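You operate a simulated robot arm through the tools that you are given. There is no shell and no other tool.

You are at the controls of a simulated robot arm. One attempt, no reset.

TASK
Steam the roll in the round dish on high and put it away in the top clear drawer.
Fine: one press of the yellow button; switch off before lifting the glass lid; lid on the black mat; shut the drawer; leave the dial set. Where these are worked on the way, their far stop is far enough and under half their travel is too little: top clear drawer.
Where things are to end (x, y in the base frame): roll within 30 mm of [530, 250].

It is judged by the outcome, as a careful person would: the job done as asked, and still so three seconds after it is handed in. It fails if anything else is knocked over, pushed out of place, dropped, spilled or broken. Lids that push on must go on centred and level and be pressed home; caps that screw on are set level and turned clockwise until they are tight.

THE ROBOT
A 7-joint arm with a two-finger parallel gripper, fixed in place. Base frame: the origin is at the foot of the arm, x ahead of it, y to its left, z up. Readings come in mm, degrees, newtons and seconds.
Its first joint turns from -166.0 to 166.0 degrees. Payload 4.4 kg.
The TCP is the grasp point between the finger pads, 23 mm short of the fingertips. In the tool frame z runs along the fingers and y along their closing line. Largest opening 94 mm; finger width 38, thickness 10; the body of the gripper, 54 by 96 mm, starts 39 mm behind the TCP.
Orientation is that of the tool frame in the base frame, as a unit quaternion [w, x, y, z]. With the fingers straight down and closing along the base's y, the tool's x points along the base's -x, its y along +y and its z along -z.

THE INTERFACE
- The arm moves only by the tool apply_moves. Its argument "plan" is a list of rows, each an object of numbers (a shift or turn left out is 0, a gripper value left out holds the last): "fingers": the finger opening in mm, from 0 to 94; "dx", "dy", "dz": the shift along the tool's x, y, z in units of 500 mm (1.0 is 500 mm); "ax", "ay", "az": the turn, a rotation vector about the tool's x, y, z in units of 90 degrees (1.0 is 90 degrees). In form: [{"fingers": .., "dx": .., "dy": .., "dz": .., "ax": .., "ay": .., "az": ..}, ...]. A call has 1 to 20 rows; each row is the pose to reach, as a shift and turn from the pose commanded when the call began, along the tool's axes at that moment. A call with a number of a shift or a turn outside -1 to 1 is refused whole. A row lasts 0.2 s, in which the tool goes at most 50 mm and 8.6 degrees; a call with a longer step from one row to the next is refused whole, and so is a gripper value outside its range. Where a pose cannot be reached the arm comes as near as it can. A force on the tool above 60 N (or 10 N above the force at the start of the call, whichever is more), or a blocked arm, ends the call early, and 0.2 s more pass. Each finger travels about 72 mm/s and halts on what it meets, pressing with about 39 N; the grip force reading is that of the motor and also rises with nothing between the fingers. The clock runs only during rows and for 0.2 s after the last one: add rows that repeat a pose to give the fingers time. It gives the time, the measured TCP pose, the force on the tool (base axes), the opening and the grip force at its end, in the units of the frame above (readings bear some noise), with the torque about the TCP (base axes, N m) and any sound that the robot's microphone picked up.
- Cameras (640 x 400 px; columns grow to the right, rows downward): "scene" is fixed at [55, 653.1, 1463.3]; the picture's right is [-0.65, -0.76, 0.00], its down [-0.46, 0.39, -0.80] and it looks along [0.60, -0.52, -0.60] (base axes); focal length 358 px, centre (320, 200). "wrist" rides on the gripper at [86, 16, -75] in the tool frame; the picture's right is [-0.18, 0.98, 0.00], its down [-0.58, -0.11, -0.81] and it looks along [-0.79, -0.15, 0.59] (tool axes); focal length 243 px, centre (320, 200). There is no depth. A picture from a camera that has moved, and an enlarged one, comes with that camera's place and axes in the base frame and with its lens. The place of the scene camera against the robot may be out by one fixed shift of up to 12 mm in any direction.
- get_image(camera): a new picture of that camera. The clock stands still meanwhile.
- enlarge(camera, box): a new picture of the part [left, top, right, bottom] of that camera's present view, enlarged. The clock stands still meanwhile.
- finish_job(): hands the job in; it is judged then, once.

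Nothing tells you positions but the pictures and the camera data. Unless the task says otherwise, let go and move clear before handing in.

The tools are called after "Call:" as a command line: name --argument value ..., lists and objects as JSON in quotes. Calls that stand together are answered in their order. apply_moves: Moves the arm, as the interface text tells. Its arguments: {"type":"object","properties":{"plan":{"type":"array","items":{"type":"object","properties":{"fingers":{"type":"number"},"dx":{"type":"number"},"dy":{"type":"number"},"dz":{"type":"number"},"ax":{"type":"number"},"ay":{"type":"number"},"az":{"type":"number"}}}}},"required":["plan"]} The other tools are called the same way: get_image (camera) takes a picture; enlarge (camera, box) takes an enlarged picture of a part of a camera's view; finish_job () hands the job in.

At the start:

```text
time_s: 0.0
ee_pos: [381.0, 528.5, 1242.7]
tool_rot: [-0.001, 0.001, 1.0, 0.0]
force: [0.1, 0.4, 0.5]
moment: [0.02, 0.03, -0.03]
gripper_width: 94.3
gripper_force: 0.1
```

scene: 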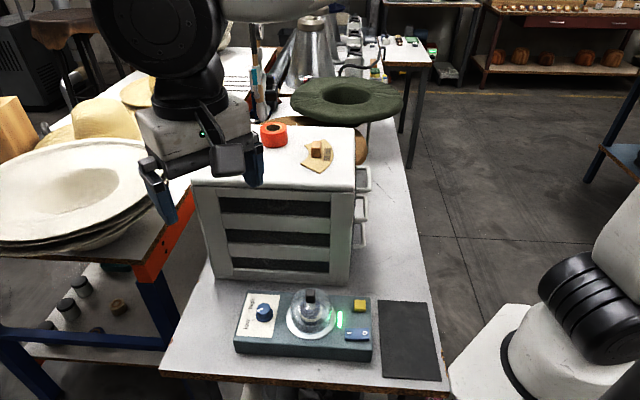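
wrist: 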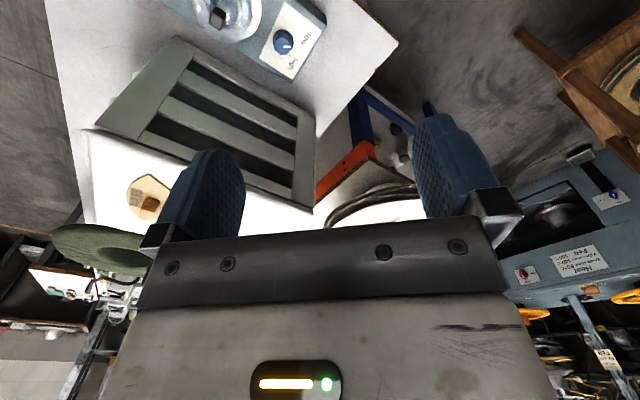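

I see a bench with a steamer (blue dial, glass-lidded round dish, yellow button, blue switch), a black mat, and a drawer cabinet with clear drawers. I'll look closer before moving anything.

Call:
enlarge --camera "scene" --box '[220, 270, 460, 390]'

Call:
enlarge --camera "scene" --box '[180, 110, 420, 290]'

Call:
enlarge --camera "wrist" --box '[60, 0, 400, 230]'

```text
2.67 times, centred on (340, 330) of scene
camera zoom: at [55.0, 653.1, 1463.3], right [-0.65, -0.76, 0.0], down [-0.46, 0.39, -0.8], along [0.6, -0.52, -0.6], focal length 955 px, centre (267, -147)
```

zoom: 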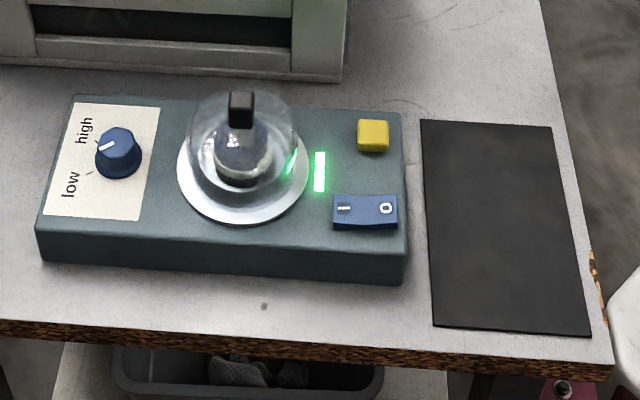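

```text
2.22 times, centred on (300, 200) of scene
camera zoom: at [55.0, 653.1, 1463.3], right [-0.65, -0.76, 0.0], down [-0.46, 0.39, -0.8], along [0.6, -0.52, -0.6], focal length 796 px, centre (364, 200)
```

zoom: 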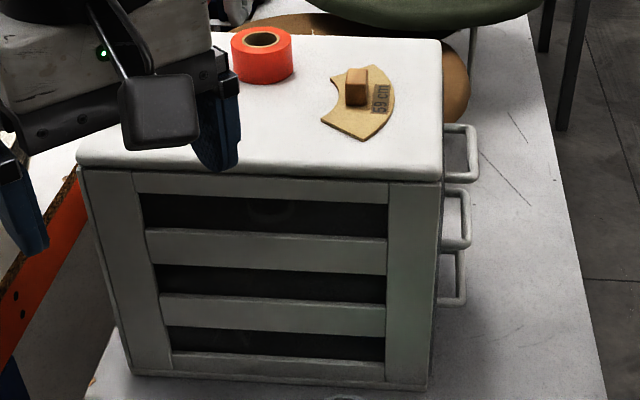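

```text
1.74 times, centred on (230, 115) of wrist
camera zoom: at [295.1, 544.3, 1316.5], right [0.18, 0.98, 0.0], down [0.58, -0.11, 0.81], along [0.79, -0.15, -0.59], focal length 422 px, centre (476, 348)
```

zoom: 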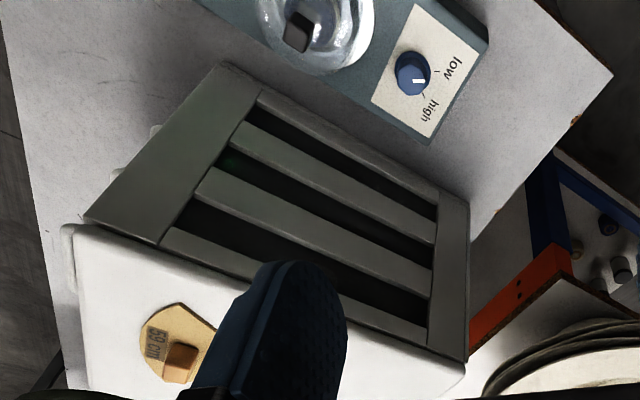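

The bench top seems to be near z ≈ 800 mm, with the steamer at roughly (450, 450) and the cabinet turned 45°. I'll zoom in on the dial, switch and light first.

Call:
enlarge --camera "scene" --box '[230, 285, 310, 335]'

Call:
enlarge --camera "scene" --box '[280, 280, 380, 350]'

Call:
enlarge --camera "wrist" --box '[190, 0, 340, 94]'

Call:
enlarge --camera "scene" --box '[325, 120, 405, 290]'

```text
8.00 times, centred on (270, 310) of scene
camera zoom: at [55.0, 653.1, 1463.3], right [-0.65, -0.76, 0.0], down [-0.46, 0.39, -0.8], along [0.6, -0.52, -0.6], focal length 2864 px, centre (720, -680)
```

zoom: 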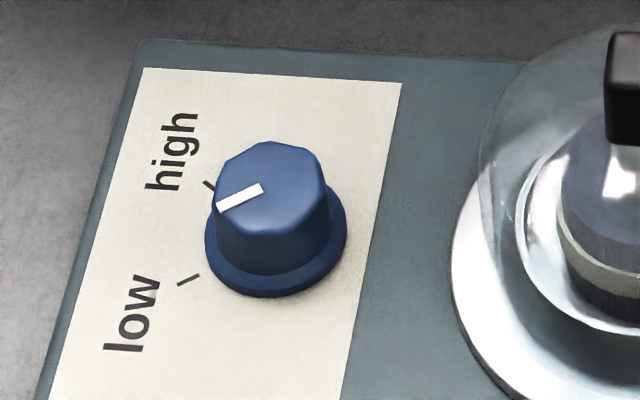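

```text
5.71 times, centred on (330, 315) of scene
camera zoom: at [55.0, 653.1, 1463.3], right [-0.65, -0.76, 0.0], down [-0.46, 0.39, -0.8], along [0.6, -0.52, -0.6], focal length 2046 px, centre (263, -457)
```

zoom: 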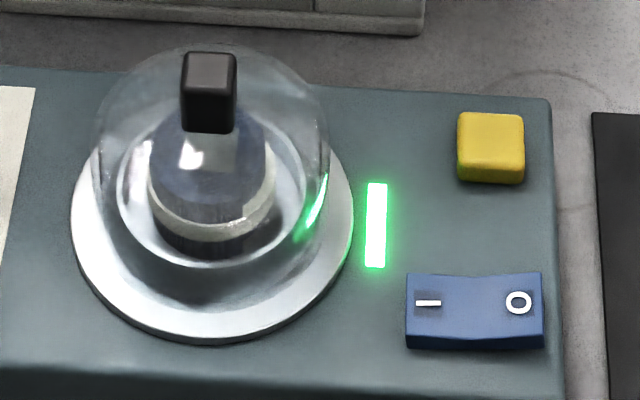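

```text
4.26 times, centred on (265, 47) of wrist
camera zoom: at [295.1, 544.3, 1316.5], right [0.18, 0.98, 0.0], down [0.58, -0.11, 0.81], along [0.79, -0.15, -0.59], focal length 1032 px, centre (554, 851)
```

zoom: 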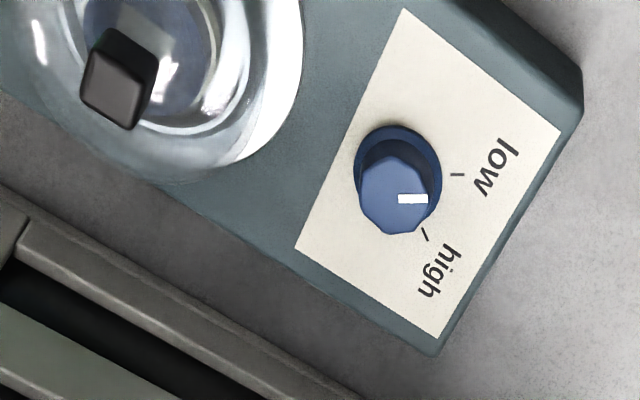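

```text
2.35 times, centred on (365, 205) of scene
camera zoom: at [55.0, 653.1, 1463.3], right [-0.65, -0.76, 0.0], down [-0.46, 0.39, -0.8], along [0.6, -0.52, -0.6], focal length 842 px, centre (214, 188)
```

zoom: 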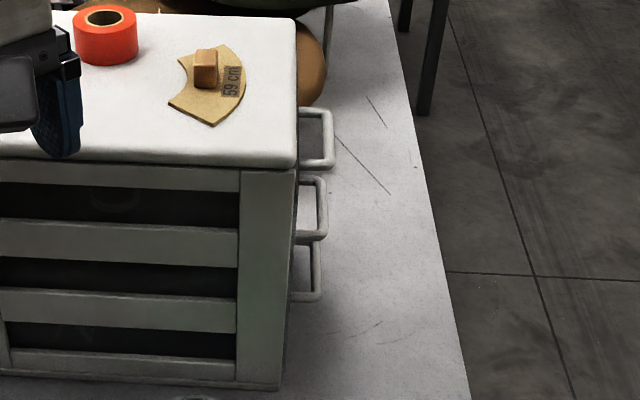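

The pointer seems to sit at "low", the light is green, and the roll is under the glass dome. I'll bring the wrist camera back and lower to see the panel properly.

Call:
apply_moves --plan '[{"dx": 0.05, "dy": -0.02, "dz": 0.05, "fingers": 94}, {"dx": 0.1, "dy": -0.04, "dz": 0.11}, {"dx": 0.16, "dy": -0.06, "dz": 0.17}, {"dx": 0.22, "dy": -0.08, "dz": 0.23}, {"dx": 0.262, "dy": -0.096, "dz": 0.286}, {"dx": 0.262, "dy": -0.096, "dz": 0.286}]'

Call:
get_image --camera "wrist"

Call:
get_image --camera "scene"

```text
time_s: 1.4
ee_pos: [249.3, 478.2, 1098.4]
tool_rot: [-0.001, 0.002, 1.0, -0.001]
force: [-0.4, -0.1, -1.1]
moment: [-0.02, 0.01, 0.01]
gripper_width: 93.9
gripper_force: 0.1
```

```text
taken
camera wrist: at [163.7, 495.7, 1172.6], right [0.19, 0.98, 0.0], down [0.58, -0.11, 0.81], along [0.79, -0.15, -0.59], focal length 243 px, centre (320, 200)
```

wrist: 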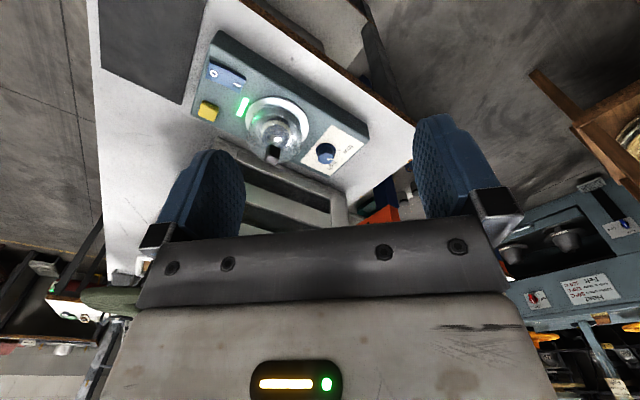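

```text
taken
```

scene: 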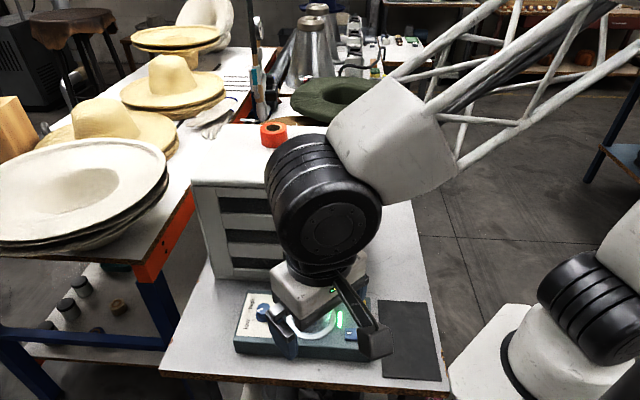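

Call:
enlarge --camera "wrist" --box '[180, 30, 380, 180]'

Call:
enlarge --camera "wrist" --box '[185, 50, 285, 130]'

Call:
enlarge --camera "wrist" --box '[280, 100, 380, 180]'

Call:
enlarge --camera "wrist" --box '[90, 0, 440, 240]'

```text
2.67 times, centred on (280, 105) of wrist
camera zoom: at [163.7, 495.7, 1172.6], right [0.19, 0.98, 0.0], down [0.58, -0.11, 0.81], along [0.79, -0.15, -0.59], focal length 647 px, centre (427, 453)
```

zoom: 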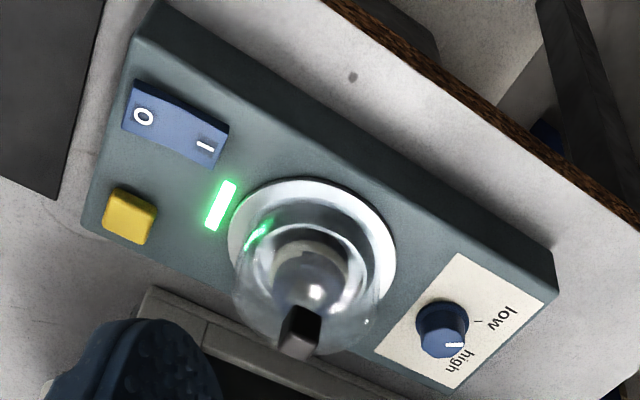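

```text
5.00 times, centred on (235, 90) of wrist
camera zoom: at [163.7, 495.7, 1172.6], right [0.19, 0.98, 0.0], down [0.58, -0.11, 0.81], along [0.79, -0.15, -0.59], focal length 1213 px, centre (745, 750)
```

zoom: 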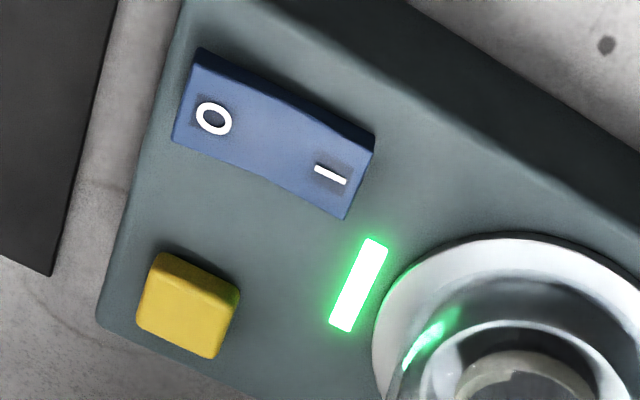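

```text
5.00 times, centred on (330, 140) of wrist
camera zoom: at [163.7, 495.7, 1172.6], right [0.19, 0.98, 0.0], down [0.58, -0.11, 0.81], along [0.79, -0.15, -0.59], focal length 1213 px, centre (270, 500)
```

zoom: 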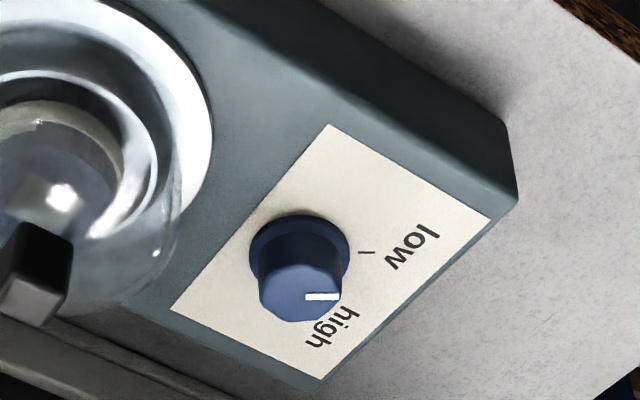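

```text
1.67 times, centred on (265, 120) of wrist
camera zoom: at [163.7, 495.7, 1172.6], right [0.19, 0.98, 0.0], down [0.58, -0.11, 0.81], along [0.79, -0.15, -0.59], focal length 404 px, centre (412, 333)
```

zoom: 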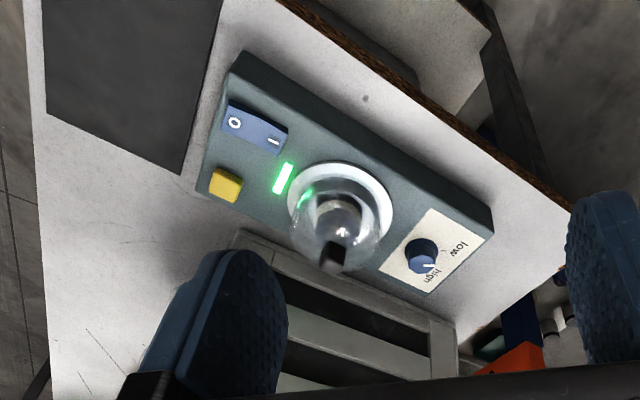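

The rocker looks set to "I" and the light is green. I need a second wrist viewpoint to triangulate the panel, so I'll shift the camera sideways.

Call:
apply_moves --plan '[{"dx": 0.02, "dy": -0.06, "dz": 0.02}, {"dx": 0.04, "dy": -0.12, "dz": 0.04}, {"dx": 0.06, "dy": -0.18, "dz": 0.06}, {"dx": 0.08, "dy": -0.24, "dz": 0.08}, {"dx": 0.098, "dy": -0.296, "dz": 0.096}, {"dx": 0.098, "dy": -0.296, "dz": 0.096}]'

Call:
get_image --camera "wrist"

Call:
enlarge --camera "wrist" --box '[240, 40, 440, 165]'

Call:
enlarge --camera "wrist" --box '[200, 80, 420, 220]'

```text
time_s: 2.8
ee_pos: [200.7, 333.0, 1051.1]
tool_rot: [0.0, -0.001, 1.0, 0.0]
force: [0.6, -0.1, -0.4]
moment: [-0.02, 0.0, 0.01]
gripper_width: 94.0
gripper_force: 0.1
```

```text
taken
camera wrist: at [115.2, 349.3, 1125.5], right [0.18, 0.98, 0.0], down [0.58, -0.11, 0.81], along [0.79, -0.15, -0.59], focal length 243 px, centre (320, 200)
```

wrist: 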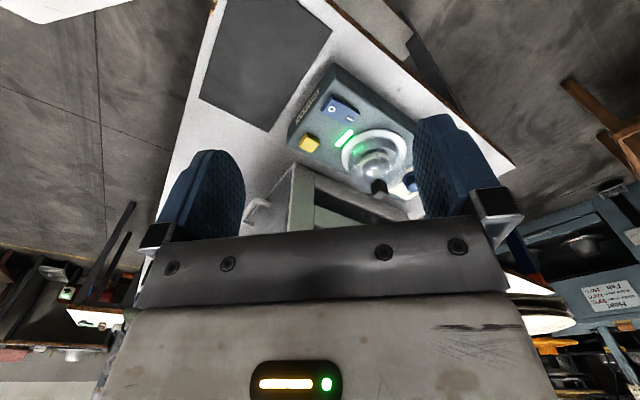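

```text
3.20 times, centred on (340, 102) of wrist
camera zoom: at [115.2, 349.3, 1125.5], right [0.18, 0.98, 0.0], down [0.58, -0.11, 0.81], along [0.79, -0.15, -0.59], focal length 776 px, centre (256, 512)
```

zoom: 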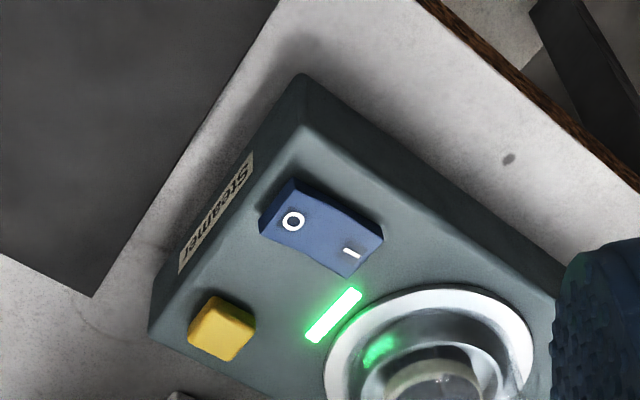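

```text
2.86 times, centred on (310, 150) of wrist
camera zoom: at [115.2, 349.3, 1125.5], right [0.18, 0.98, 0.0], down [0.58, -0.11, 0.81], along [0.79, -0.15, -0.59], focal length 693 px, centre (349, 343)
```

zoom: 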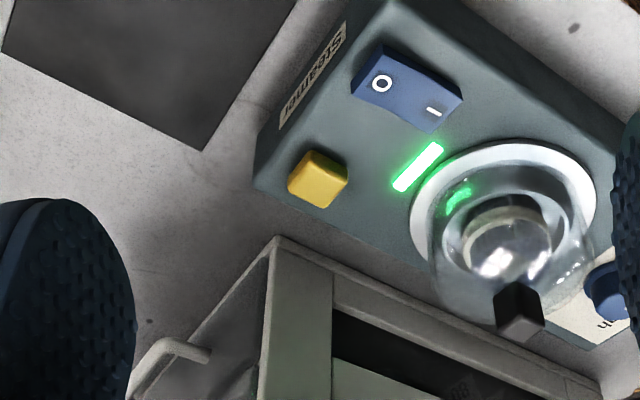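

Triangulated so far: button ≈ (346, 290, 846), "O" end ≈ (293, 331), dish centre ≈ (390, 382), knob ≈ (454, 451, top 866), table ≈ 797 and mat centre ≈ (254, 248). I'll bring the camera closer to the dial and lid.

Call:
apply_moves --plan '[{"dx": -0.056, "dy": 0.047, "dz": 0.02}, {"dx": -0.112, "dy": 0.094, "dz": 0.04}, {"dx": -0.168, "dy": 0.141, "dz": 0.06}, {"dx": -0.224, "dy": 0.188, "dz": 0.08}, {"dx": -0.28, "dy": 0.236, "dz": 0.102}, {"dx": -0.28, "dy": 0.236, "dz": 0.102}]'

Call:
get_image --camera "wrist"

Call:
enlarge --camera "wrist" --box '[280, 100, 400, 200]'

Call:
enlarge --camera "wrist" --box '[160, 60, 340, 220]'

Call:
get_image --camera "scene"

```text
time_s: 4.2
ee_pos: [341.0, 449.1, 1000.6]
tool_rot: [0.001, 0.0, 1.0, 0.0]
force: [1.5, -1.0, -0.5]
moment: [0.01, -0.01, -0.03]
gripper_width: 93.8
gripper_force: 0.0
```

```text
taken
camera wrist: at [256.2, 466.1, 1074.4], right [0.18, 0.98, 0.0], down [0.58, -0.11, 0.81], along [0.79, -0.15, -0.59], focal length 243 px, centre (320, 200)
```

wrist: 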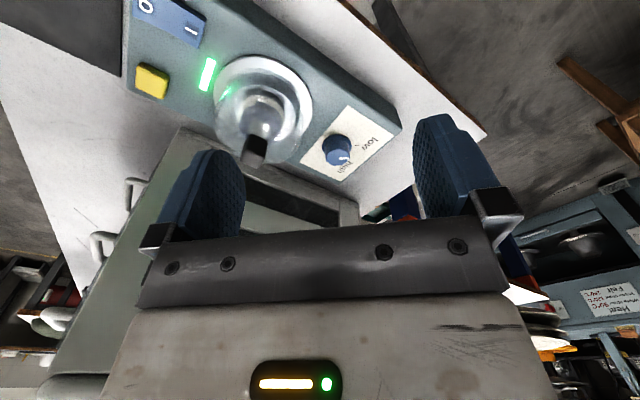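

```text
4.00 times, centred on (340, 150) of wrist
camera zoom: at [256.2, 466.1, 1074.4], right [0.18, 0.98, 0.0], down [0.58, -0.11, 0.81], along [0.79, -0.15, -0.59], focal length 970 px, centre (240, 400)
```

zoom: 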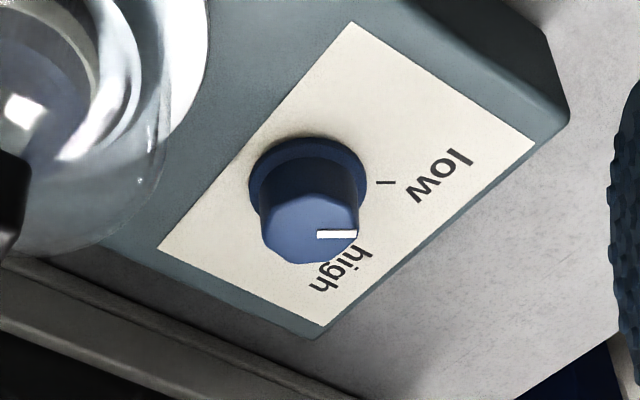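

```text
2.50 times, centred on (250, 140) of wrist
camera zoom: at [256.2, 466.1, 1074.4], right [0.18, 0.98, 0.0], down [0.58, -0.11, 0.81], along [0.79, -0.15, -0.59], focal length 606 px, centre (495, 350)
```

zoom: 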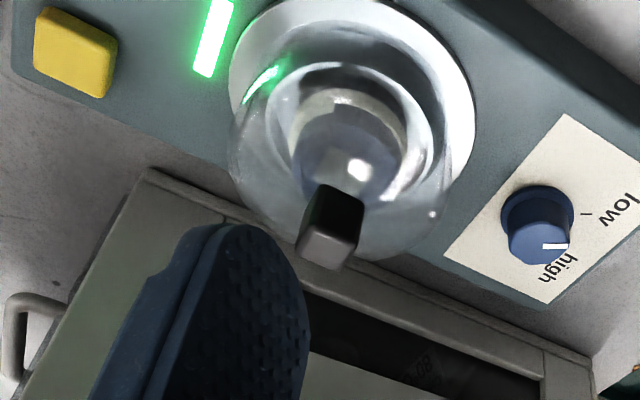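

```text
taken
```

scene: 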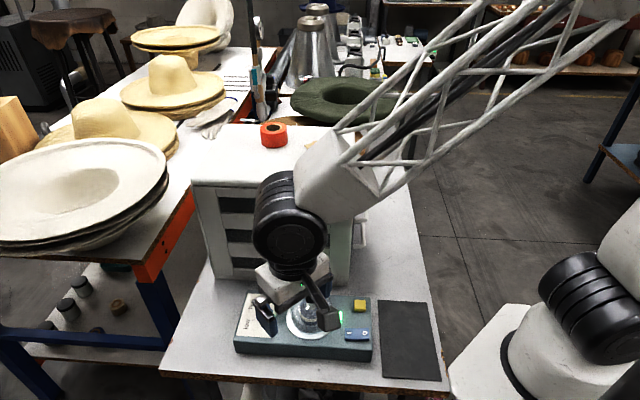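

The arm's wrist hangs near the cabinet, so I want to understand its shape before I go low near the knob. I'll zoom in on the arm.

Call:
enlarge --camera "scene" --box '[180, 100, 420, 360]'

Call:
enlarge --camera "scene" --box '[230, 0, 640, 260]'

```text
1.54 times, centred on (300, 230) of scene
camera zoom: at [55.0, 653.1, 1463.3], right [-0.65, -0.76, 0.0], down [-0.46, 0.39, -0.8], along [0.6, -0.52, -0.6], focal length 551 px, centre (351, 154)
```

zoom: 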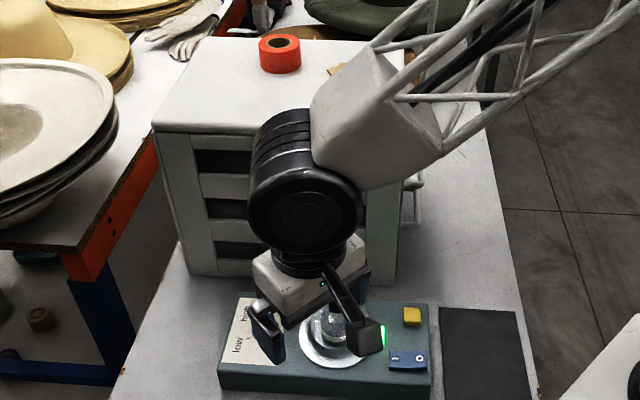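

```text
1.54 times, centred on (435, 130) of scene
camera zoom: at [55.0, 653.1, 1463.3], right [-0.65, -0.76, 0.0], down [-0.46, 0.39, -0.8], along [0.6, -0.52, -0.6], focal length 551 px, centre (143, 308)
```

zoom: 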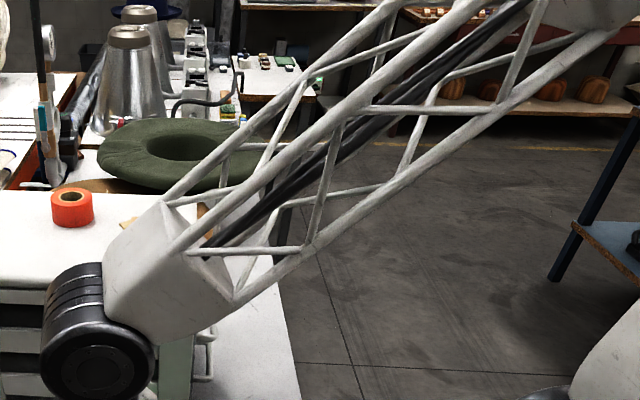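

The wrist is in line with the arm, so there is enough clearance to the cabinet. I'll get a more overhead view of the dial to read the tick angles.

Call:
apply_moves --plan '[{"dx": -0.07, "dy": -0.005, "dz": 0.0}, {"dx": -0.14, "dy": -0.01, "dz": 0.0}, {"dx": -0.21, "dy": -0.015, "dz": 0.0}, {"dx": -0.27, "dy": -0.02, "dz": 0.0}, {"dx": -0.27, "dy": -0.02, "dz": 0.0}]'

Call:
get_image --camera "wrist"

Call:
enlarge --camera "wrist" --box '[250, 0, 400, 94]'

Call:
get_image --camera "scene"

```text
time_s: 5.4
ee_pos: [476.8, 439.5, 999.3]
tool_rot: [0.001, 0.0, 1.0, 0.0]
force: [-0.5, 0.0, 0.1]
moment: [-0.02, -0.02, -0.03]
gripper_width: 93.8
gripper_force: 0.1
```

```text
taken
camera wrist: at [391.6, 455.8, 1074.3], right [0.18, 0.98, 0.0], down [0.58, -0.11, 0.81], along [0.79, -0.15, -0.59], focal length 243 px, centre (320, 200)
```

wrist: 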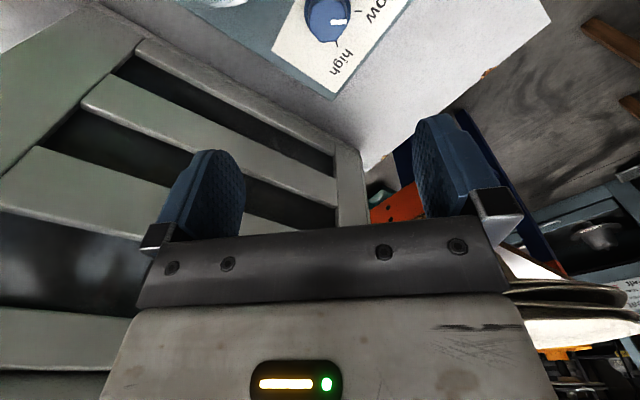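

```text
4.26 times, centred on (325, 47) of wrist
camera zoom: at [391.6, 455.8, 1074.3], right [0.18, 0.98, 0.0], down [0.58, -0.11, 0.81], along [0.79, -0.15, -0.59], focal length 1032 px, centre (299, 851)
```

zoom: 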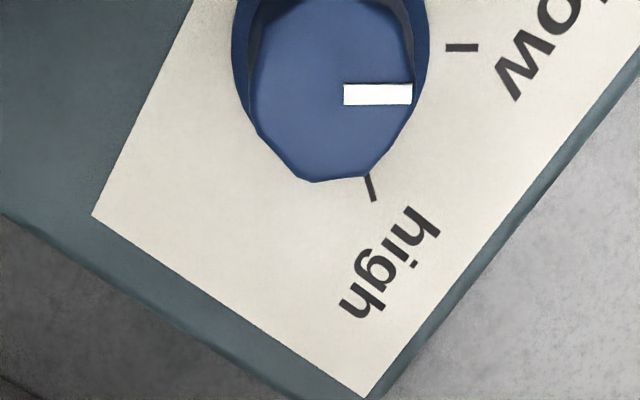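

```text
taken
```

scene: 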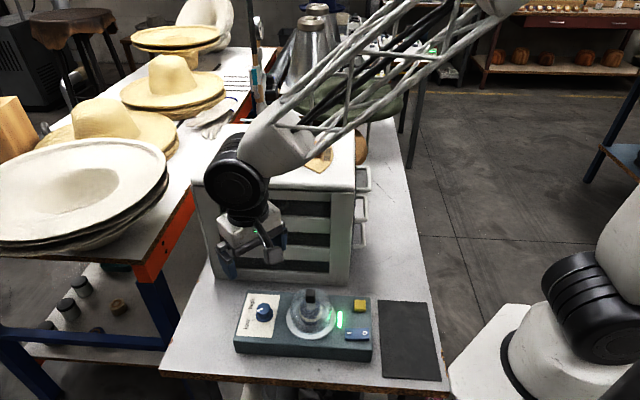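

Overhead reading: knob axis ≈ (457, 449), pointer and "low" tick at ~79°, "high" tick at ~11°, so it needs about 68° clockwise. I'll hover over the knob with the fingers partly closed.

Call:
apply_moves --plan '[{"dx": 0.015, "dy": 0.007, "dz": 0.03, "az": -0.06, "fingers": 50}, {"dx": 0.03, "dy": 0.014, "dz": 0.06, "az": -0.12}, {"dx": 0.039, "dy": 0.018, "dz": 0.11, "az": -0.1333}, {"dx": 0.039, "dy": 0.018, "dz": 0.11, "az": -0.1333}]'

Call:
get_image --camera "wrist"

Call:
enlarge --camera "scene" --box '[200, 230, 340, 340]'

```text
time_s: 6.4
ee_pos: [457.9, 448.8, 945.1]
tool_rot: [-0.001, -0.104, 0.995, 0.0]
force: [0.2, 0.1, 0.1]
moment: [0.02, 0.03, 0.01]
gripper_width: 50.0
gripper_force: 0.1
```

```text
taken
camera wrist: at [370.4, 446.9, 1019.5], right [-0.02, 1.0, 0.0], down [0.59, 0.01, 0.81], along [0.81, 0.02, -0.59], focal length 243 px, centre (320, 200)
```

wrist: 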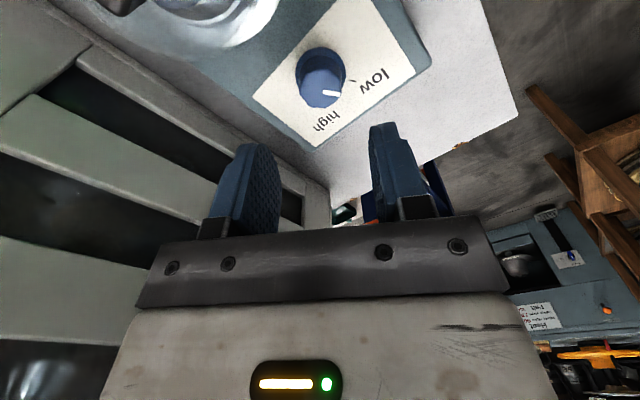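

```text
3.64 times, centred on (270, 285) of scene
camera zoom: at [55.0, 653.1, 1463.3], right [-0.65, -0.76, 0.0], down [-0.46, 0.39, -0.8], along [0.6, -0.52, -0.6], focal length 1302 px, centre (502, -109)
```

zoom: 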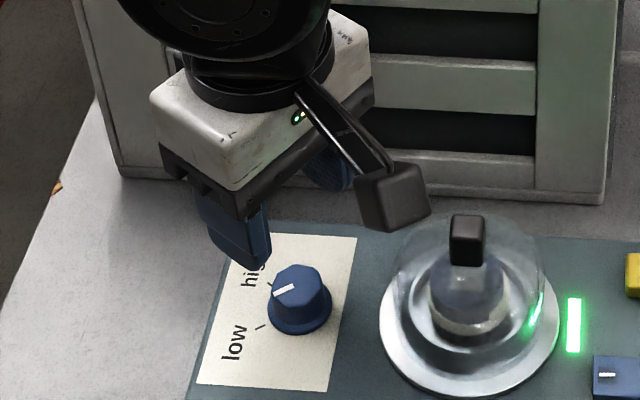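

The fingers are lined up over the knob at yaw 12°. I'll descend to put the tips just above the knob's flange.

Call:
apply_moves --plan '[{"dz": 0.04}, {"dz": 0.08}, {"dz": 0.115}, {"dz": 0.14}, {"dz": 0.14}]'

Call:
get_image --camera "wrist"

Call:
enlarge --camera "scene" --box '[200, 230, 340, 340]'

```text
time_s: 7.6
ee_pos: [455.4, 449.4, 873.9]
tool_rot: [0.0, -0.105, 0.995, 0.0]
force: [0.0, 0.1, -0.3]
moment: [-0.04, 0.01, -0.03]
gripper_width: 49.7
gripper_force: 0.0
```

```text
taken
camera wrist: at [369.2, 447.1, 948.6], right [-0.02, 1.0, 0.0], down [0.59, 0.01, 0.81], along [0.81, 0.02, -0.59], focal length 243 px, centre (320, 200)
```

wrist: 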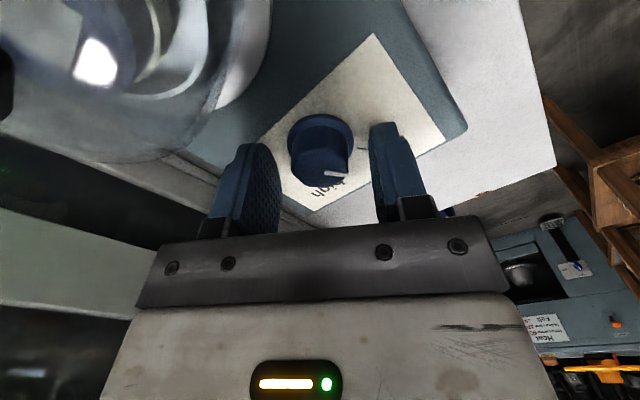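

```text
3.64 times, centred on (270, 285) of scene
camera zoom: at [55.0, 653.1, 1463.3], right [-0.65, -0.76, 0.0], down [-0.46, 0.39, -0.8], along [0.6, -0.52, -0.6], focal length 1302 px, centre (502, -109)
```

zoom: 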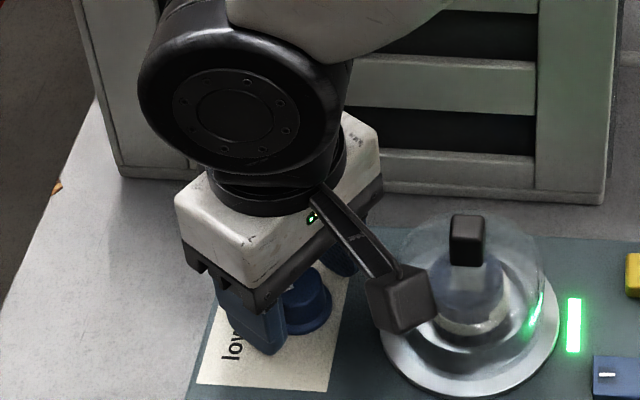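

The knob sits between the fingers as planned. Closing on it now.

Call:
apply_moves --plan '[{"fingers": 15}, {"fingers": 15}, {"fingers": 15}]'

Call:
get_image --camera "wrist"

```text
time_s: 8.4
ee_pos: [456.4, 448.5, 874.6]
tool_rot: [0.0, -0.105, 0.994, 0.0]
force: [3.9, 9.0, -13.9]
moment: [0.29, -0.11, 0.0]
gripper_width: 27.2
gripper_force: 44.8
```

```text
taken
camera wrist: at [369.1, 447.3, 948.6], right [-0.02, 1.0, 0.0], down [0.59, 0.01, 0.81], along [0.81, 0.02, -0.59], focal length 243 px, centre (320, 200)
```

wrist: 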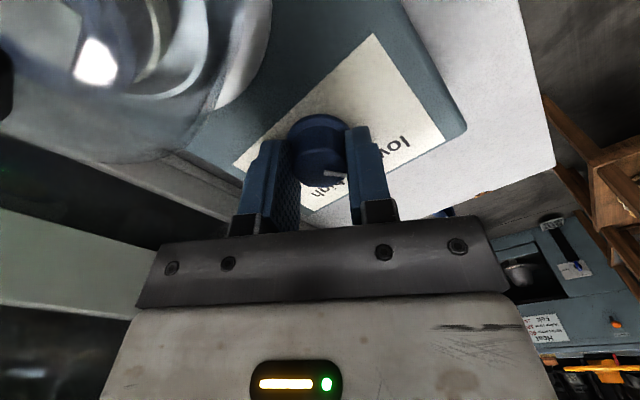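

Gripped at 27 mm. Turning clockwise seen from above, from low toward high, in small steps.

Call:
apply_moves --plan '[{"az": 0.08}, {"az": 0.16}, {"az": 0.24}, {"az": 0.32}, {"az": 0.4}, {"az": 0.48}, {"az": 0.56}, {"az": 0.64}, {"az": 0.7}, {"az": 0.75}, {"az": 0.75}]'

Call:
get_image --camera "wrist"

Call:
enlarge --camera "scene" --box '[200, 230, 340, 340]'

```text
time_s: 10.8
ee_pos: [456.2, 448.5, 874.5]
tool_rot: [0.0, 0.466, 0.885, 0.0]
force: [18.4, 2.1, -29.7]
moment: [0.02, -0.44, -0.02]
gripper_width: 27.1
gripper_force: 45.0
```

```text
taken
camera wrist: at [421.4, 529.7, 949.2], right [0.91, 0.4, 0.0], down [0.24, -0.54, 0.81], along [0.33, -0.74, -0.59], focal length 243 px, centre (320, 200)
```

wrist: 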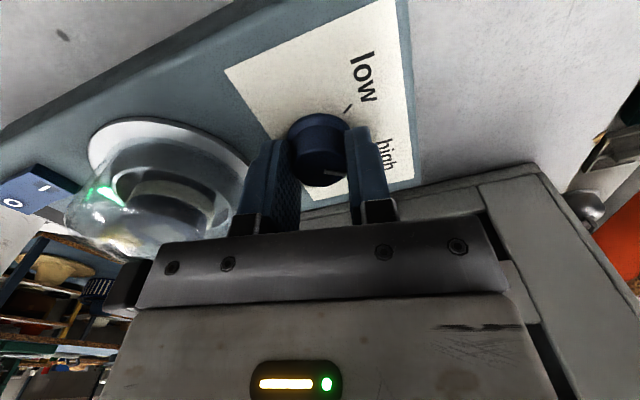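

```text
3.64 times, centred on (270, 285) of scene
camera zoom: at [55.0, 653.1, 1463.3], right [-0.65, -0.76, 0.0], down [-0.46, 0.39, -0.8], along [0.6, -0.52, -0.6], focal length 1302 px, centre (502, -109)
```

zoom: 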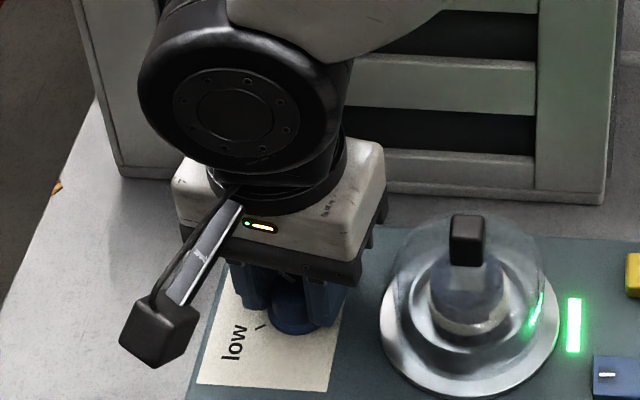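

Turned 67.5° with the knob still gripped. I'll release, rise straight up and check where the pointer sits.

Call:
apply_moves --plan '[{"fingers": 50}, {"fingers": 50}, {"fingers": 50}, {"dz": -0.05}, {"dz": -0.12}, {"dz": -0.2}, {"dz": -0.2}]'

Call:
get_image --camera "wrist"

Call:
enlarge --camera "wrist" --box '[260, 40, 400, 130]'

Call:
enlarge --camera "scene" --box '[230, 285, 310, 335]'

```text
time_s: 12.4
ee_pos: [455.1, 447.7, 978.0]
tool_rot: [0.0, 0.466, 0.885, 0.001]
force: [-0.9, -0.2, 0.7]
moment: [0.0, 0.01, 0.0]
gripper_width: 49.8
gripper_force: 0.0
```

```text
taken
camera wrist: at [421.3, 529.1, 1052.1], right [0.91, 0.41, 0.0], down [0.24, -0.54, 0.81], along [0.33, -0.74, -0.59], focal length 243 px, centre (320, 200)
```

wrist: 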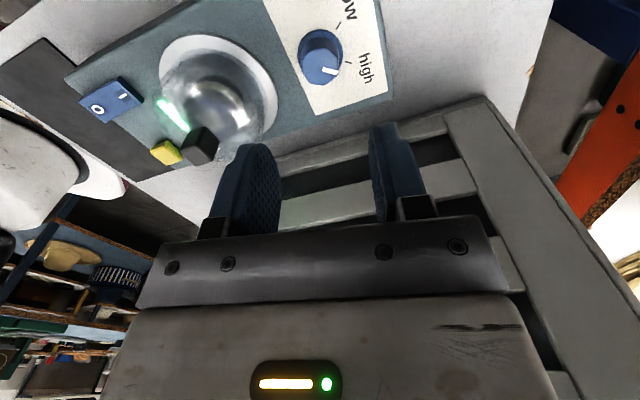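

```text
4.44 times, centred on (330, 85) of wrist
camera zoom: at [421.3, 529.1, 1052.1], right [0.91, 0.41, 0.0], down [0.24, -0.54, 0.81], along [0.33, -0.74, -0.59], focal length 1078 px, centre (276, 711)
```

zoom: 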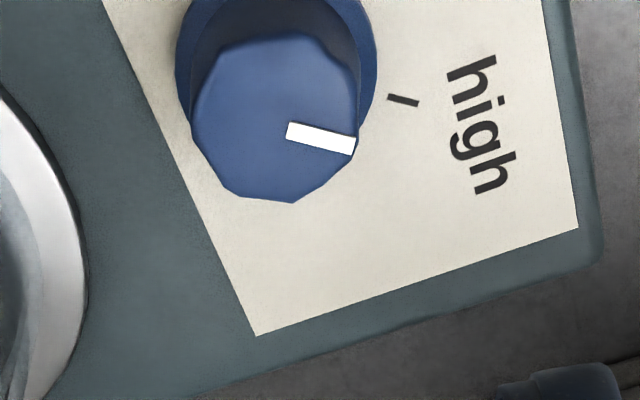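

```text
8.00 times, centred on (270, 310) of scene
camera zoom: at [55.0, 653.1, 1463.3], right [-0.65, -0.76, 0.0], down [-0.46, 0.39, -0.8], along [0.6, -0.52, -0.6], focal length 2864 px, centre (720, -680)
```

zoom: 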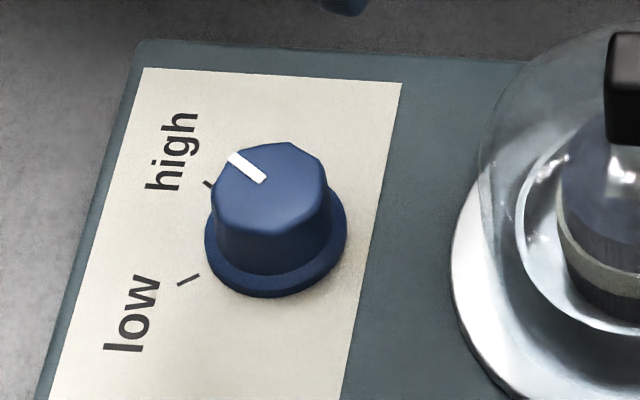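

The pointer is parallel to the "high" tick, so the dial is set. Next is the yellow button. I'll move over it with closed fingers and the yaw squared to the panel.

Call:
apply_moves --plan '[{"dx": -0.022, "dy": -0.06, "az": -0.03, "fingers": 0}, {"dx": -0.044, "dy": -0.121, "az": -0.06}, {"dx": -0.066, "dy": -0.182, "az": -0.09}, {"dx": -0.088, "dy": -0.242, "az": -0.1167}, {"dx": -0.11, "dy": -0.303, "az": -0.1167}, {"dx": -0.131, "dy": -0.363, "az": -0.1167}, {"dx": -0.131, "dy": -0.363, "az": -0.1167}]'

Call:
get_image --camera "wrist"

Call:
enlarge --camera "wrist" --box '[200, 0, 440, 160]'

Call:
get_image --camera "scene"

```text
time_s: 14.0
ee_pos: [346.3, 291.7, 975.8]
tool_rot: [0.0, 0.383, 0.924, -0.002]
force: [-0.3, -0.3, 0.1]
moment: [0.01, 0.0, -0.01]
gripper_width: 0.3
gripper_force: 38.9
```

```text
taken
camera wrist: at [296.7, 364.8, 1049.8], right [0.83, 0.56, 0.0], down [0.33, -0.49, 0.81], along [0.46, -0.67, -0.59], focal length 243 px, centre (320, 200)
```

wrist: 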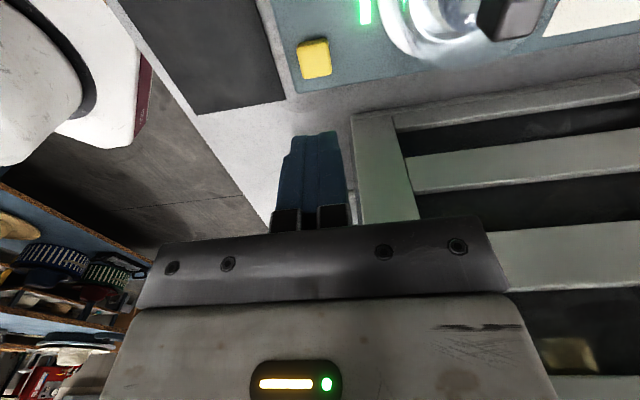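

```text
2.50 times, centred on (320, 80) of wrist
camera zoom: at [296.7, 364.8, 1049.8], right [0.83, 0.56, 0.0], down [0.33, -0.49, 0.81], along [0.46, -0.67, -0.59], focal length 606 px, centre (320, 500)
```

zoom: 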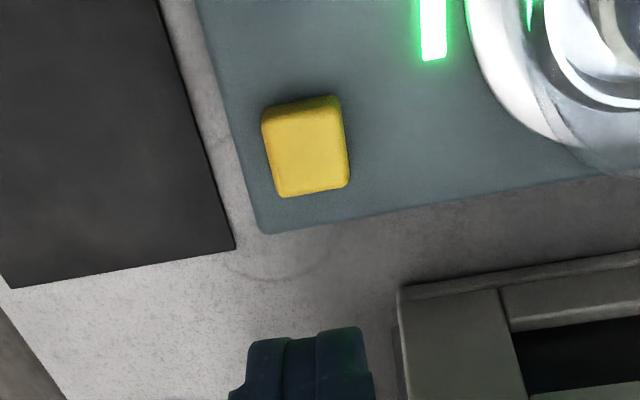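

```text
taken
```

scene: 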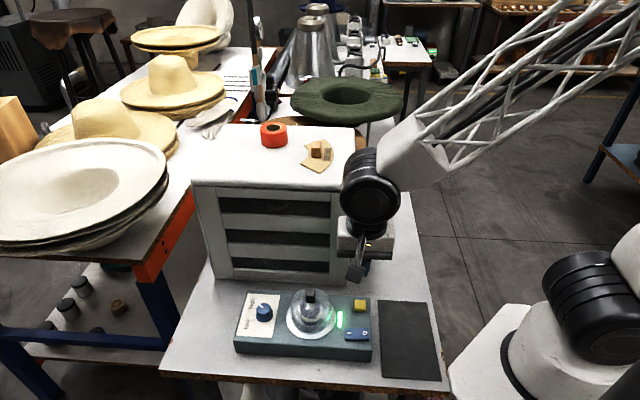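

I'm lined up over the button at about (343, 291). Going down to just above its top.

Call:
apply_moves --plan '[{"dz": 0.06, "dy": -0.002}, {"dz": 0.12, "dy": -0.003}, {"dz": 0.17, "dy": -0.003}, {"dz": 0.184, "dy": -0.003}, {"dz": 0.184, "dy": -0.003}]'

Call:
get_image --camera "wrist"

Call:
enlarge --camera "scene" --box '[290, 250, 400, 350]'

```text
time_s: 15.2
ee_pos: [342.9, 290.5, 883.1]
tool_rot: [0.0, 0.383, 0.924, 0.0]
force: [0.6, -0.1, 0.0]
moment: [0.0, -0.01, -0.01]
gripper_width: 0.0
gripper_force: 39.0
```

```text
taken
camera wrist: at [294.1, 363.8, 957.4], right [0.83, 0.56, 0.0], down [0.33, -0.49, 0.81], along [0.46, -0.67, -0.59], focal length 243 px, centre (320, 200)
```

wrist: 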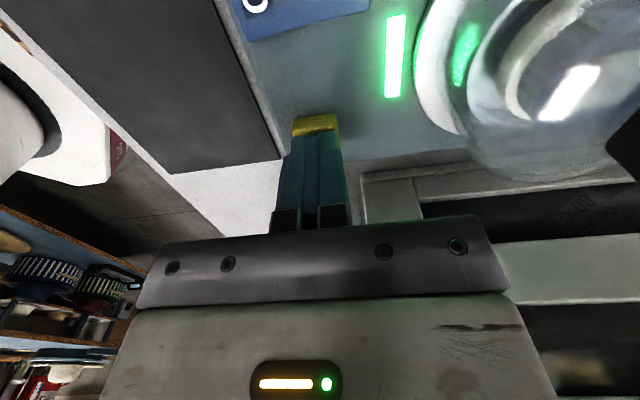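

```text
4.00 times, centred on (345, 300) of scene
camera zoom: at [55.0, 653.1, 1463.3], right [-0.65, -0.76, 0.0], down [-0.46, 0.39, -0.8], along [0.6, -0.52, -0.6], focal length 1432 px, centre (220, -200)
```

zoom: 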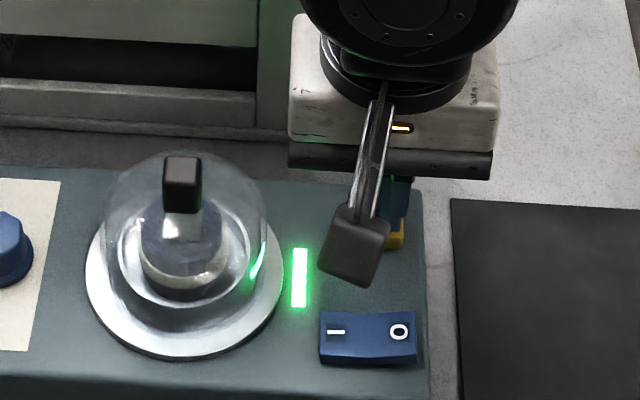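

Just above the button. I'll press downward only, in small steps, watching the force and sound.

Call:
apply_moves --plan '[{"dz": 0.004}, {"dz": 0.008}, {"dz": 0.012}, {"dz": 0.015}]'

```text
time_s: 16.2
ee_pos: [343.8, 291.3, 875.9]
tool_rot: [0.0, 0.383, 0.924, 0.0]
force: [-0.4, 2.3, 4.2]
moment: [0.05, 0.05, -0.03]
gripper_width: 0.0
gripper_force: 38.9
heard: click
```

I heard a click at about 4 N. I'll check the panel's state before doing anything else.

Call:
enlarge --camera "scene" --box '[290, 250, 400, 350]'

Call:
get_image --camera "wrist"

```text
4.00 times, centred on (345, 300) of scene
camera zoom: at [55.0, 653.1, 1463.3], right [-0.65, -0.76, 0.0], down [-0.46, 0.39, -0.8], along [0.6, -0.52, -0.6], focal length 1432 px, centre (220, -200)
```

zoom: 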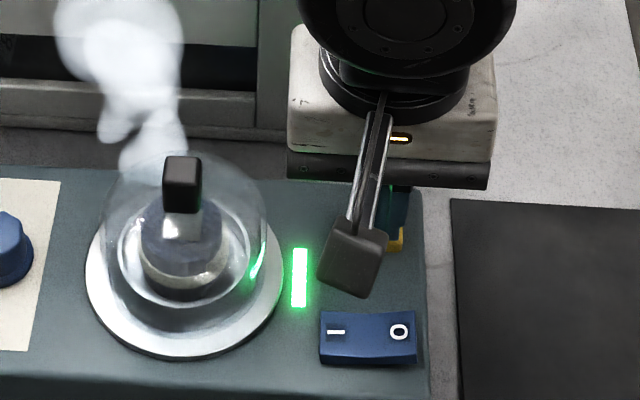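

```text
taken
camera wrist: at [294.3, 363.8, 949.8], right [0.83, 0.56, 0.0], down [0.33, -0.49, 0.81], along [0.46, -0.67, -0.59], focal length 243 px, centre (320, 200)
```

wrist: 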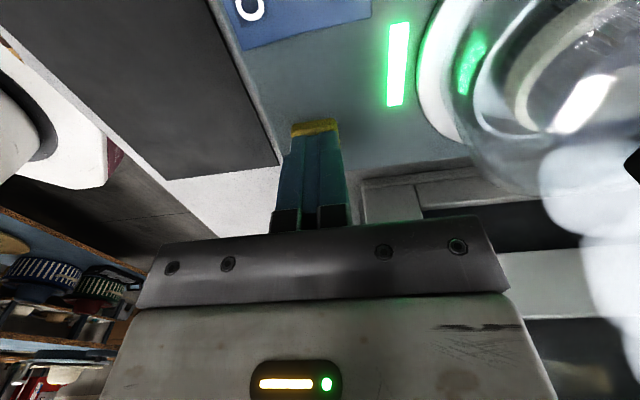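

Steam is rising, so the press took. I'll lift off the button cleanly and let it steam.

Call:
apply_moves --plan '[{"dz": -0.03}, {"dz": -0.1}, {"dz": -0.16}, {"dz": -0.16}]'

Call:
enlarge --camera "scene" --box '[230, 220, 400, 350]'

Call:
get_image --camera "wrist"

```text
time_s: 17.2
ee_pos: [343.1, 291.7, 955.5]
tool_rot: [0.0, 0.383, 0.924, 0.0]
force: [0.4, 0.1, -0.3]
moment: [0.0, -0.01, 0.02]
gripper_width: 0.0
gripper_force: 39.3
```

```text
3.08 times, centred on (315, 285) of scene
camera zoom: at [55.0, 653.1, 1463.3], right [-0.65, -0.76, 0.0], down [-0.46, 0.39, -0.8], along [0.6, -0.52, -0.6], focal length 1102 px, centre (335, -62)
```

zoom: 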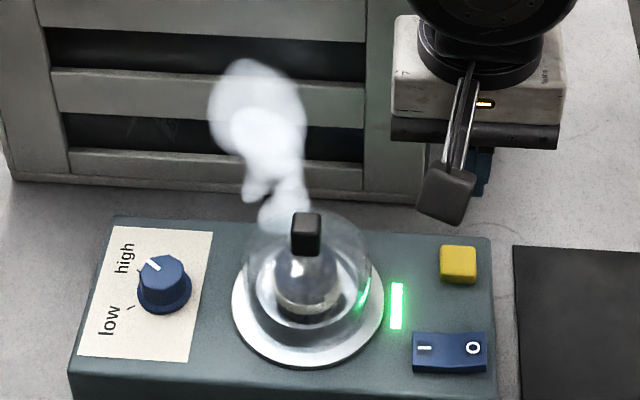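

```text
taken
camera wrist: at [294.3, 363.7, 1030.0], right [0.83, 0.56, 0.0], down [0.33, -0.49, 0.81], along [0.46, -0.67, -0.59], focal length 243 px, centre (320, 200)
```

wrist: 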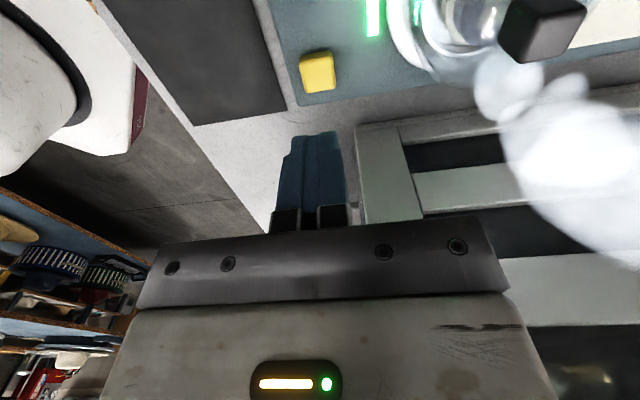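

The button has popped back up and it's steaming. I'll move over the "O" end of the rocker while the steam runs, listening for a finish cue.

Call:
apply_moves --plan '[{"dx": 0.043, "dy": -0.005}, {"dx": 0.086, "dy": -0.011}, {"dx": 0.128, "dy": -0.0163}, {"dx": 0.128, "dy": -0.0163}, {"dx": 0.128, "dy": -0.0163}, {"dx": 0.128, "dy": -0.0163}]'

Call:
get_image --camera "wrist"

Call:
enlarge --camera "wrist" --box '[240, 0, 440, 125]'

Call:
enlarge --camera "scene" --box '[230, 220, 400, 350]'

```text
time_s: 18.6
ee_pos: [293.3, 330.0, 956.0]
tool_rot: [-0.001, 0.383, 0.924, 0.0]
force: [0.2, 0.5, 0.7]
moment: [0.02, 0.0, 0.0]
gripper_width: 0.2
gripper_force: 38.6
```

```text
taken
camera wrist: at [243.5, 403.2, 1030.0], right [0.83, 0.56, 0.0], down [0.33, -0.49, 0.81], along [0.46, -0.67, -0.59], focal length 243 px, centre (320, 200)
```

wrist: 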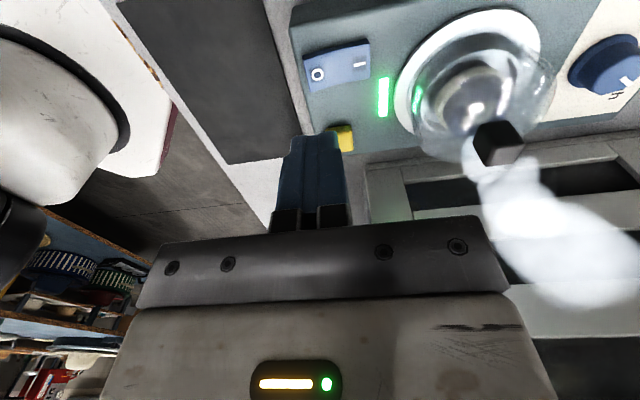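

```text
3.20 times, centred on (340, 62) of wrist
camera zoom: at [243.5, 403.2, 1030.0], right [0.83, 0.56, 0.0], down [0.33, -0.49, 0.81], along [0.46, -0.67, -0.59], focal length 776 px, centre (256, 640)
```

zoom: 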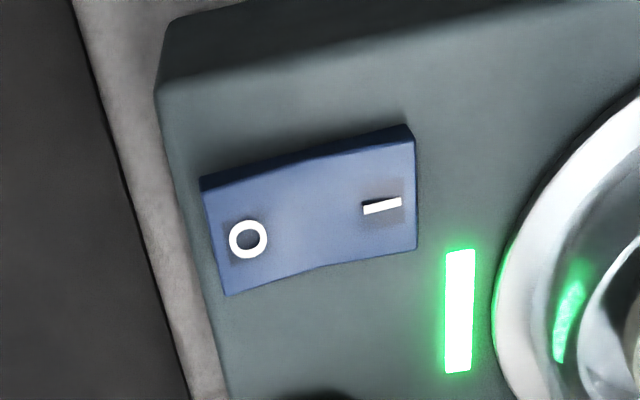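

```text
3.08 times, centred on (315, 285) of scene
camera zoom: at [55.0, 653.1, 1463.3], right [-0.65, -0.76, 0.0], down [-0.46, 0.39, -0.8], along [0.6, -0.52, -0.6], focal length 1102 px, centre (335, -62)
```

zoom: 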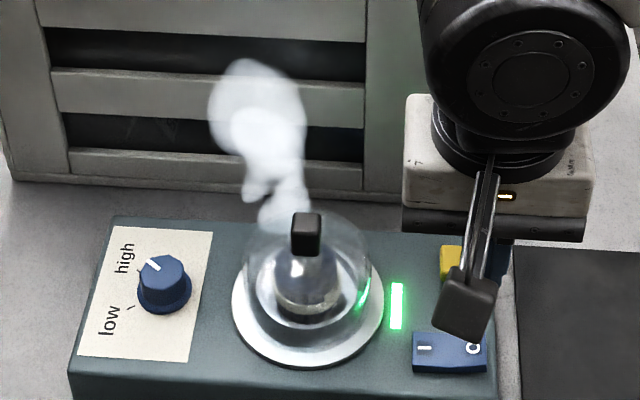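

I need to be sure which rocker end is up, so I'll zoom further on the switch.

Call:
enlarge --camera "wrist" --box '[296, 30, 380, 98]'

Call:
enlarge --camera "scene" --box '[335, 315, 385, 350]'

```text
5.88 times, centred on (338, 64) of wrist
camera zoom: at [243.5, 403.2, 1030.0], right [0.83, 0.56, 0.0], down [0.33, -0.49, 0.81], along [0.46, -0.67, -0.59], focal length 1427 px, centre (214, 1000)
```

zoom: 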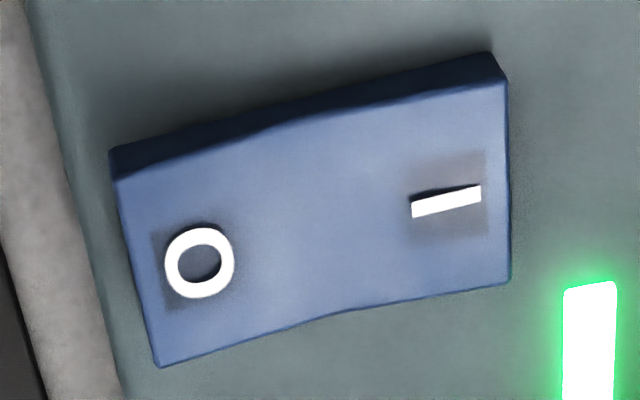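

```text
11.43 times, centred on (360, 332) of scene
camera zoom: at [55.0, 653.1, 1463.3], right [-0.65, -0.76, 0.0], down [-0.46, 0.39, -0.8], along [0.6, -0.52, -0.6], focal length 4092 px, centre (-137, -1314)
```

zoom: 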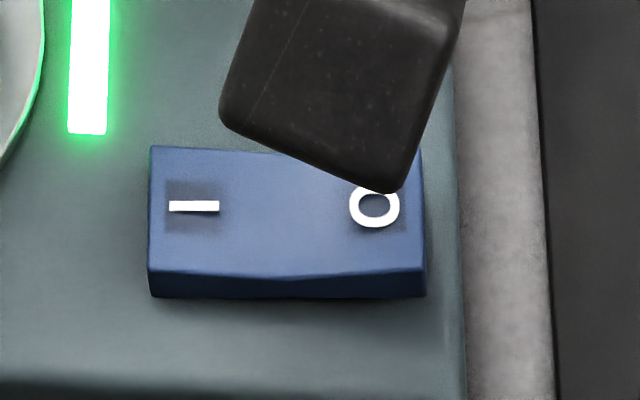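

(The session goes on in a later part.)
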